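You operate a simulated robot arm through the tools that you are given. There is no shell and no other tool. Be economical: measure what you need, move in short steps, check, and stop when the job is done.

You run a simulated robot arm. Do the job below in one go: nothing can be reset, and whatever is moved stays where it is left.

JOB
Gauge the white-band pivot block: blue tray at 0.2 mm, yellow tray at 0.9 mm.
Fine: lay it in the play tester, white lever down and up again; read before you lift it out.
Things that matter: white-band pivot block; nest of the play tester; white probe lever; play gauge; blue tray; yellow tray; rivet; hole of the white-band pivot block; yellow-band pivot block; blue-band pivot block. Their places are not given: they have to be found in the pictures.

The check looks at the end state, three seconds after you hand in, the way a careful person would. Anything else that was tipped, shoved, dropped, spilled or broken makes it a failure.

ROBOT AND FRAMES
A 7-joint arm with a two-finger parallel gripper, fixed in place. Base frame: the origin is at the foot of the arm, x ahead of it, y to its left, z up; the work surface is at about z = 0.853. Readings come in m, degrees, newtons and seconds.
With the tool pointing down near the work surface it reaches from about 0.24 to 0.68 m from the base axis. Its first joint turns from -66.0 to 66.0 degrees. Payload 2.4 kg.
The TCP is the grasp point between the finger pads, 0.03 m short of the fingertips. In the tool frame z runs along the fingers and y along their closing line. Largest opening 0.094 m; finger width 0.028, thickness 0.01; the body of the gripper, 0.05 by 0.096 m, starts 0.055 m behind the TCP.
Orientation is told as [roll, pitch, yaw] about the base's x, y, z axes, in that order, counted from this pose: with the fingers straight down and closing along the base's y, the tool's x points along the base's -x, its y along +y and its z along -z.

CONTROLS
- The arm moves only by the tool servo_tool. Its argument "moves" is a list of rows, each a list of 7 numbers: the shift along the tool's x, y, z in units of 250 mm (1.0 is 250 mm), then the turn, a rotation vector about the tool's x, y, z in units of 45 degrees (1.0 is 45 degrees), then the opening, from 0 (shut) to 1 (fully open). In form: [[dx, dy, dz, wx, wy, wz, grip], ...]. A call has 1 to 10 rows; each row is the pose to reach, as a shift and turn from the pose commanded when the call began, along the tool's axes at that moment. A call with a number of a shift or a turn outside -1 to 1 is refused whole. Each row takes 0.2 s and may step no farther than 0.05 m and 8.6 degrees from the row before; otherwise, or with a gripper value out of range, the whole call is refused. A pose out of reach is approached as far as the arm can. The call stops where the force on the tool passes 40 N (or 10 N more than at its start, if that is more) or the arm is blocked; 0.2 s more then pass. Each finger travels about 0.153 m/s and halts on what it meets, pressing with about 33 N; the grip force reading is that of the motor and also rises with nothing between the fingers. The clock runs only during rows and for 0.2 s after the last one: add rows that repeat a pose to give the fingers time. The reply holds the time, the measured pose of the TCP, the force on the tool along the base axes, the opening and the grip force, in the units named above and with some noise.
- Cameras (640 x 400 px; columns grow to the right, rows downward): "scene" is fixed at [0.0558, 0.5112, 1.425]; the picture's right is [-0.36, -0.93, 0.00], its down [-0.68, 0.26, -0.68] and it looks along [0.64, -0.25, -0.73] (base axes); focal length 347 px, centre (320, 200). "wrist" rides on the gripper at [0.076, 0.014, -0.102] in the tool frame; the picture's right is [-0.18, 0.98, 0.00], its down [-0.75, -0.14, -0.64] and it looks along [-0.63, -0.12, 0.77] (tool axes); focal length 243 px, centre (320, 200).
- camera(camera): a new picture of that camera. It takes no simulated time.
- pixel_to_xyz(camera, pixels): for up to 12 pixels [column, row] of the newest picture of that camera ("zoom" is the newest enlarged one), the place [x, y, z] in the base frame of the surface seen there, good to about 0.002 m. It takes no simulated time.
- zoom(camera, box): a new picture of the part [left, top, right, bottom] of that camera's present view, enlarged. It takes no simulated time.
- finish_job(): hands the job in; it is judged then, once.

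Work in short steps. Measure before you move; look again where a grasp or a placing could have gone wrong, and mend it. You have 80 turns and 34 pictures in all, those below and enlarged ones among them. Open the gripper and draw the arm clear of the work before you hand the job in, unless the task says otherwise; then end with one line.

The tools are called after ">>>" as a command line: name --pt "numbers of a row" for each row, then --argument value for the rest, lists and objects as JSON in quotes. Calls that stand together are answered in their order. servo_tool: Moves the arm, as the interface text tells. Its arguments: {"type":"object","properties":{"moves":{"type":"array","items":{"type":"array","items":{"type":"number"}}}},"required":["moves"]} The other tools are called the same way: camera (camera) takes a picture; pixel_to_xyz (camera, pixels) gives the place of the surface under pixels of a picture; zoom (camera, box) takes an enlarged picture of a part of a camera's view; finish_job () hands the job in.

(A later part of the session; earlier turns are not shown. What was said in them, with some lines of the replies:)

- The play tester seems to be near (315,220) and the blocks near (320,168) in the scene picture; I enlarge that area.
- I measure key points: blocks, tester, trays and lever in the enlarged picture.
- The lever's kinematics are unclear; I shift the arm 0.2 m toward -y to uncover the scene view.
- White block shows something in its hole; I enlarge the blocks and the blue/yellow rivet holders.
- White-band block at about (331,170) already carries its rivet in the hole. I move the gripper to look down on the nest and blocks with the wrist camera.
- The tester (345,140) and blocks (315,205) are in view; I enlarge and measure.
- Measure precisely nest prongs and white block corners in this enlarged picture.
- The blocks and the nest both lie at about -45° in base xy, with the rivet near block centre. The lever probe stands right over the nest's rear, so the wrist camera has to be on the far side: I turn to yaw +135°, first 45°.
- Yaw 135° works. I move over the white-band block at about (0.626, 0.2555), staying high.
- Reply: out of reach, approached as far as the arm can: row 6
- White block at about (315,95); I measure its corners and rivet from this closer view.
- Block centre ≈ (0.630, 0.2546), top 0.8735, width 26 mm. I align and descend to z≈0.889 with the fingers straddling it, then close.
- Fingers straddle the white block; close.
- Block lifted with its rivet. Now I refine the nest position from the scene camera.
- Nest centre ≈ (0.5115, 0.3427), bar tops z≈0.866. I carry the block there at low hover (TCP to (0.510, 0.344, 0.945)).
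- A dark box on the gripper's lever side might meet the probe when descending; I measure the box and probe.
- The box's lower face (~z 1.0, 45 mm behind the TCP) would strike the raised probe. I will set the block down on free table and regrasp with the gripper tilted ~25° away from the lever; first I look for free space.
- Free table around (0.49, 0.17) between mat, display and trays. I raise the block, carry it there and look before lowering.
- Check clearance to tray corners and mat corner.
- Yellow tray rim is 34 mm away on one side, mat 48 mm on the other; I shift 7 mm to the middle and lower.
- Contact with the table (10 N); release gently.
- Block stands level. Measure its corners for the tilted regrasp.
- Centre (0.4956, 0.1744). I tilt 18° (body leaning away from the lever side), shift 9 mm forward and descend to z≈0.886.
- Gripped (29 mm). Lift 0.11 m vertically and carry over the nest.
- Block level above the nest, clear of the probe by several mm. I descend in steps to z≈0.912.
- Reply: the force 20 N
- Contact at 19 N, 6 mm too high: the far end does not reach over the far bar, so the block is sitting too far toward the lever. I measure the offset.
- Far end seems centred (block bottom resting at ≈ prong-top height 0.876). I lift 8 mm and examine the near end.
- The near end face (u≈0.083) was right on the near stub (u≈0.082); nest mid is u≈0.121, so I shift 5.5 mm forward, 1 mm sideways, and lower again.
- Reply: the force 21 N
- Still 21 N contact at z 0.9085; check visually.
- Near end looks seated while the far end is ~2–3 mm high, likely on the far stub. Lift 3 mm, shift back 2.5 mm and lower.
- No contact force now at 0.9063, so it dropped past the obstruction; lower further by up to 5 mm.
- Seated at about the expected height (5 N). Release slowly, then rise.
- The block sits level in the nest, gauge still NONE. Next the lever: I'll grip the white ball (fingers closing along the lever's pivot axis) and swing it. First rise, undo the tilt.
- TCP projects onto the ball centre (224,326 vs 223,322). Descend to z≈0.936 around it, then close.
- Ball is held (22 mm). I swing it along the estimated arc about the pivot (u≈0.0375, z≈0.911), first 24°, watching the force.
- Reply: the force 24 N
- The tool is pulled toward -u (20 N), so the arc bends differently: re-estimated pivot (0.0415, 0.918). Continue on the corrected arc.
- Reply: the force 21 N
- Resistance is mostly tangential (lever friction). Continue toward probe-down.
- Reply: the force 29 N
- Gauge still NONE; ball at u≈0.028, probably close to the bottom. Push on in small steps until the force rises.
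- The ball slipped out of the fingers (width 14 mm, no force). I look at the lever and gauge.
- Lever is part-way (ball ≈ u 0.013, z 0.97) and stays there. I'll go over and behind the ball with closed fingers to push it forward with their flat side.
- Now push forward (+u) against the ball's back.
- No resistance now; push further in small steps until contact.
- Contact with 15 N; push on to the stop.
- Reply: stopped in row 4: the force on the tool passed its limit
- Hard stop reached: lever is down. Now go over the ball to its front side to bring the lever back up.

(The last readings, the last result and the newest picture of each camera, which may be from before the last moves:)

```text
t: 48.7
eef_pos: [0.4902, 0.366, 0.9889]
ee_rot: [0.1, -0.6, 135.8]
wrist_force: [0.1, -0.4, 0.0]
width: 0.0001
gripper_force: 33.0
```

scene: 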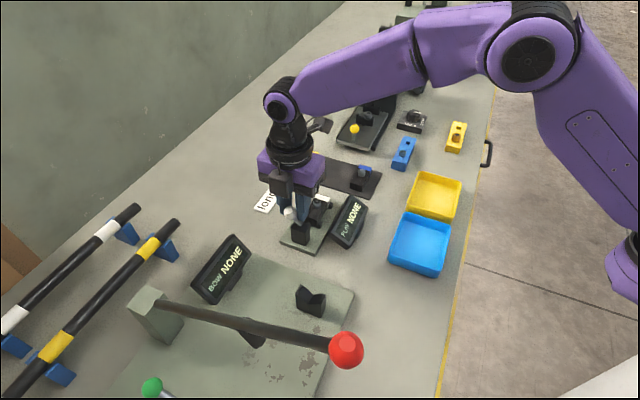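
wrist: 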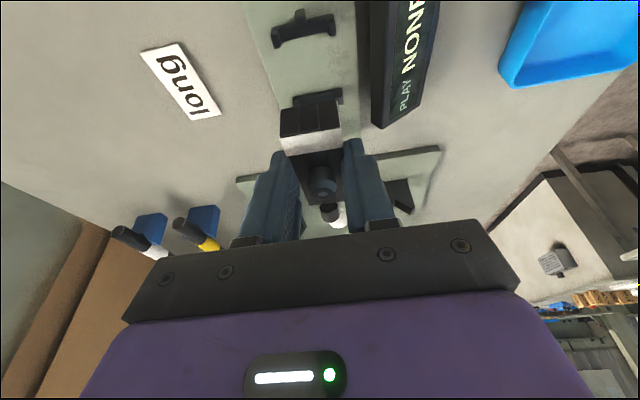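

Push back (-u), then lower along with the ball's arc.

>>> servo_tool --pt "-0.04 0 0 0 0 0 0" --pt "-0.08 0 0 0 0 0 0" --pt "-0.12 0 0 0 0 0 0" --pt "-0.16 0 0 0 0 0 0" --pt "-0.2 0 0 0 0 0 0" --pt "-0.235 0 0.015 0 0 0 0" --pt "-0.27 0 0.03 0 0 0 0" --pt "-0.3 0 0.05 0 0 0 0" --pt "-0.327 0 0.07 0 0 0 0"

```text
t: 50.7
eef_pos: [0.4312, 0.4244, 0.9688]
ee_rot: [0.1, -0.5, 135.8]
wrist_force: [0.2, -0.5, -0.3]
width: 0.0002
gripper_force: 33.2
```

No residual force; press a little further down/back to make sure the lever reaches its upper stop.

>>> servo_tool --pt "-0.01 0 0.02 0 0 0 0" --pt "-0.02 0 0.04 0 0 0 0" --pt "-0.03 0 0.055 0 0 0 0" --pt "-0.04 0 0.07 0 0 0 0" --pt "-0.05 0 0.085 0 0 0 0"

```text
t: 51.2
eef_pos: [0.4312, 0.4253, 0.9683]
ee_rot: [-0.3, -0.5, 135.7]
wrist_force: [-0.9, -5.0, 10.0]
width: 0.0003
gripper_force: 33.0
stopped in row 2: the force on the tool passed its limit (the readings are from after the stop); the commanded pose is now the measured one
```

Hard stop at once: lever is back up. I rise clear and read the gauge.

>>> servo_tool --pt "0 0 -0.15 0 0 0 0" --pt "0 0 -0.3 0 0 0 0" --pt "0 0 -0.45 0 0 0 0" --pt "0 0 -0.5 0 0 0.0 0.2"

>>> zoom --camera "scene" --box '[262, 170, 382, 260]'

```text
t: 52.2
eef_pos: [0.4303, 0.4254, 1.0915]
ee_rot: [-0.2, -0.5, 135.7]
wrist_force: [-0.6, 0.3, -0.1]
width: 0.0188
gripper_force: 0.0
```

```text
4.44 times, centred on (322, 215) of scene
```

zoom: 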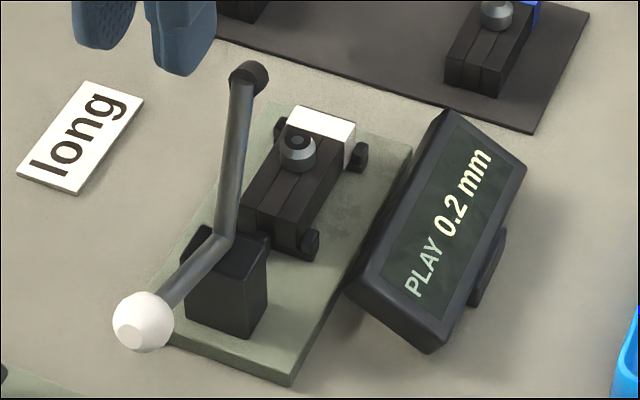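

Gauge reads 0.2 mm → blue tray. Return above the block with the same 18° tilt, fingers at 40 mm.

>>> servo_tool --pt "0.127 0.0025 0 0 0 0 0.42" --pt "0.254 0.005 0 0 0 0 0.42" --pt "0.381 0.0075 0 0 0 0 0.42" --pt "0.508 0.01 0 0 -0.13 0.0156 0.42" --pt "0.508 0.01 0 0 -0.26 0.0156 0.42" --pt "0.508 0.01 0 0 -0.389 0.0156 0.42" --pt "0.508 0.01 0 0 -0.389 0.0156 0.42"

```text
t: 53.9
eef_pos: [0.5206, 0.3337, 1.0905]
ee_rot: [0.0, -18.2, 135.0]
wrist_force: [0.3, -0.1, -0.4]
width: 0.0393
gripper_force: 0.0
```

Descend straight to the grasp pose (z≈0.905).

>>> servo_tool --pt "0.04 0 0.14 0 0 0 0.42" --pt "0.085 0 0.29 0 0 0 0.42" --pt "0.13 0 0.43 0 0 0 0.42" --pt "0.17 0 0.55 0 0 0 0.42" --pt "0.2 0 0.645 0 0 0 0.42" --pt "0.215 0 0.69 0 0 0 0.42" --pt "0.223 0 0.709 0 0 0 0.42" --pt "0.223 0 0.709 0 0 0 0.42"

>>> servo_tool --pt "0 0 0 0 0 0 0.35" --pt "0 0 0 0 0 0 0.3" --pt "0 0 0 0 0 0 0.25" --pt "0 0 0 0 0 0 0.2" --pt "0 0 0 0 0 0 0.2"

```text
t: 55.6
eef_pos: [0.5188, 0.3353, 0.9061]
ee_rot: [-0.1, -17.9, 135.1]
wrist_force: [-0.1, 0.9, 0.5]
width: 0.0395
gripper_force: 0.1
```

```text
t: 56.9
eef_pos: [0.5195, 0.3354, 0.9059]
ee_rot: [-0.1, -18.0, 135.0]
wrist_force: [0.5, -0.3, 0.5]
width: 0.029
gripper_force: 33.2
```

Held. Lift 0.11 m, and measure the blue tray from the last scene picture.

>>> servo_tool --pt "-0.025 0 -0.076 0 0 0 0.2" --pt "-0.06 0 -0.185 0 0 0 0.2" --pt "-0.1 0 -0.307 0 0 0 0.2" --pt "-0.136 0 -0.418 0 0 0 0.2" --pt "-0.136 0 -0.418 0 0 0 0.2"

>>> pixel_to_xyz --camera "scene" --pixels '[[404, 214], [449, 223], [441, 268], [390, 256], [420, 240], [410, 225], [440, 232], [433, 258], [400, 250], [425, 244]]'

```text
t: 58.0
eef_pos: [0.5217, 0.3356, 1.0144]
ee_rot: [-0.1, -18.1, 135.0]
wrist_force: [0.4, 0.4, -0.5]
width: 0.0292
gripper_force: 32.7
```

```text
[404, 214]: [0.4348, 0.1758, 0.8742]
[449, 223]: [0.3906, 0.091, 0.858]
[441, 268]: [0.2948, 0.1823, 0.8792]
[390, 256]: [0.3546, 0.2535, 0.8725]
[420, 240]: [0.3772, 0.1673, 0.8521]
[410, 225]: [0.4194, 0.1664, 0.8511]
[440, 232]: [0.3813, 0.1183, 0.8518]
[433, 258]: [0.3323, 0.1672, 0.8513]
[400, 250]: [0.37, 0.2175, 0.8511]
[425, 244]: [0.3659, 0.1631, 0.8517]
```

Tray centre ≈ (0.367, 0.176), axes at 45°. Carry the block over it, high.

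>>> servo_tool --pt "0.008 0.148 -0.0025 0 0 0 0.2" --pt "0.015 0.296 -0.005 0 0 0 0.2" --pt "0.023 0.445 -0.0075 0 0 0 0.2" --pt "0.03 0.593 -0.01 0 0 0 0.2" --pt "0.038 0.741 -0.0125 0 0 0 0.2" --pt "0.045 0.889 -0.015 0 0 0 0.2" --pt "0.045 0.889 -0.015 0 0 0 0.2"

>>> camera --camera "wrist"

```text
t: 59.6
eef_pos: [0.3695, 0.1707, 1.0133]
ee_rot: [-0.2, -18.2, 135.1]
wrist_force: [1.3, -0.7, -1.3]
width: 0.029
gripper_force: 33.0
```

```text
1 pictures are left
```

wrist: 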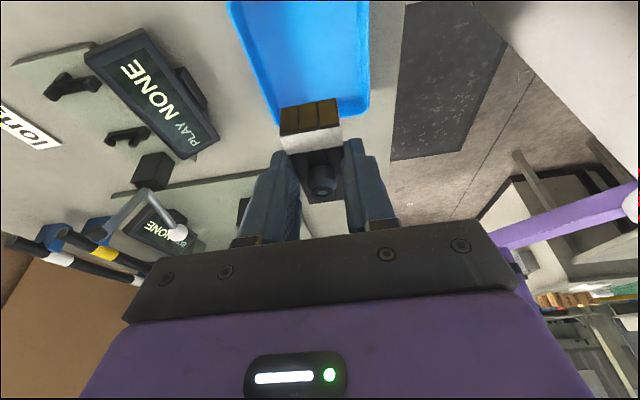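

Verify tray edges from this view (one picture left).

>>> pixel_to_xyz --camera "wrist" --pixels '[[272, 120], [366, 110], [355, 122], [300, 60], [340, 80], [350, 100]]'

```text
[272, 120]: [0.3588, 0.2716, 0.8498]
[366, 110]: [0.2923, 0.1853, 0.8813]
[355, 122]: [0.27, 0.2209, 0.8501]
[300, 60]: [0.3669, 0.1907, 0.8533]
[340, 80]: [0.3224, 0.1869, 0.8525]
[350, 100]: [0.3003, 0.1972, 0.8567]
```

Consistent. Lower into the tray until light contact.

>>> servo_tool --pt "0.045 0 0.14 0 0 0 0.2" --pt "0.09 0 0.28 0 0 0 0.2" --pt "0.125 0 0.385 0 0 0 0.2" --pt "0.14 0 0.43 0 0 0 0.2" --pt "0.1455 0 0.448 0 0 0 0.2" --pt "0.148 0 0.456 0 0 0 0.2"

```text
t: 61.0
eef_pos: [0.3697, 0.171, 0.8946]
ee_rot: [-0.1, -18.1, 135.0]
wrist_force: [0.5, 0.0, -0.8]
width: 0.0294
gripper_force: 33.3
```

>>> servo_tool --pt "0.0012 0 0.0038 0 0 0 0.2" --pt "0.0025 0 0.0076 0 0 0 0.2" --pt "0.0037 0 0.0114 0 0 0 0.2"

```text
t: 61.9
eef_pos: [0.37, 0.1708, 0.892]
ee_rot: [-0.3, -17.9, 134.9]
wrist_force: [0.0, 0.1, -1.4]
width: 0.0293
gripper_force: 32.6
```

No contact yet at 0.892; lower a few more mm.

>>> servo_tool --pt "0.0012 0 0.0038 0 0 0 0.2" --pt "0.0025 0 0.0076 0 0 0 0.2" --pt "0.0037 0 0.0114 0 0 0 0.2"

```text
t: 62.6
eef_pos: [0.3697, 0.1704, 0.8889]
ee_rot: [-0.2, -17.9, 135.1]
wrist_force: [-2.6, 3.0, 26.9]
width: 0.0293
gripper_force: 32.8
```

Contact. Relax 1 mm, release slowly, rise clear.

>>> servo_tool --pt "-0.001 0 -0.005 0 0 0 0.2" --pt "-0.001 0 -0.005 0 0 0 0.34" --pt "-0.001 0 -0.005 0 0 0 0.4" --pt "-0.001 0 -0.005 0 0 0 0.44" --pt "-0.001 0 -0.005 0 0 0 0.44" --pt "-0.03 0 -0.095 0 0 0 0.44" --pt "-0.07 0 -0.22 0 0 0 0.44" --pt "-0.12 0 -0.36 0 0 0 0.44" --pt "-0.16 0 -0.5 0 0 0 0.44"

>>> servo_tool --pt "0.05 0.1 -0.1 0 0.13 0 0.44" --pt "0.1 0.25 -0.15 0 0.26 0 0.44" --pt "0.1 0.4 -0.2 0 0.4 0 0.44"

>>> camera --camera "scene"

```text
t: 64.7
eef_pos: [0.3698, 0.1698, 1.0195]
ee_rot: [-0.1, -18.0, 135.0]
wrist_force: [0.0, 0.9, 0.6]
width: 0.0414
gripper_force: 0.0
```

```text
t: 65.5
eef_pos: [0.3245, 0.0724, 1.0592]
ee_rot: [-0.2, 0.1, 134.8]
wrist_force: [-0.1, -1.1, 0.7]
width: 0.0412
gripper_force: 0.0
```

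```text
0 pictures are left
```

scene: 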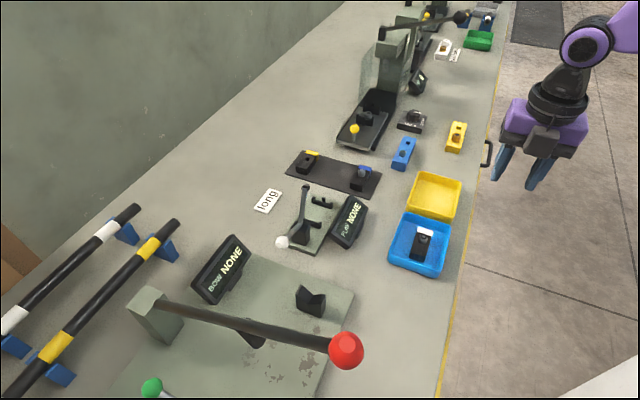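

The white-band block lies in the blue tray with its rivet at (422,245), the lever is up, nothing else has moved, and the arm is clear with the gripper open. I hand in.

>>> finish_job

```text
The job is handed in.
```

The play tester read 0.2 mm for the white-band pivot block, taken with the lever back up and before I lifted the block out. It now lies in the blue tray with its rivet still in the hole.
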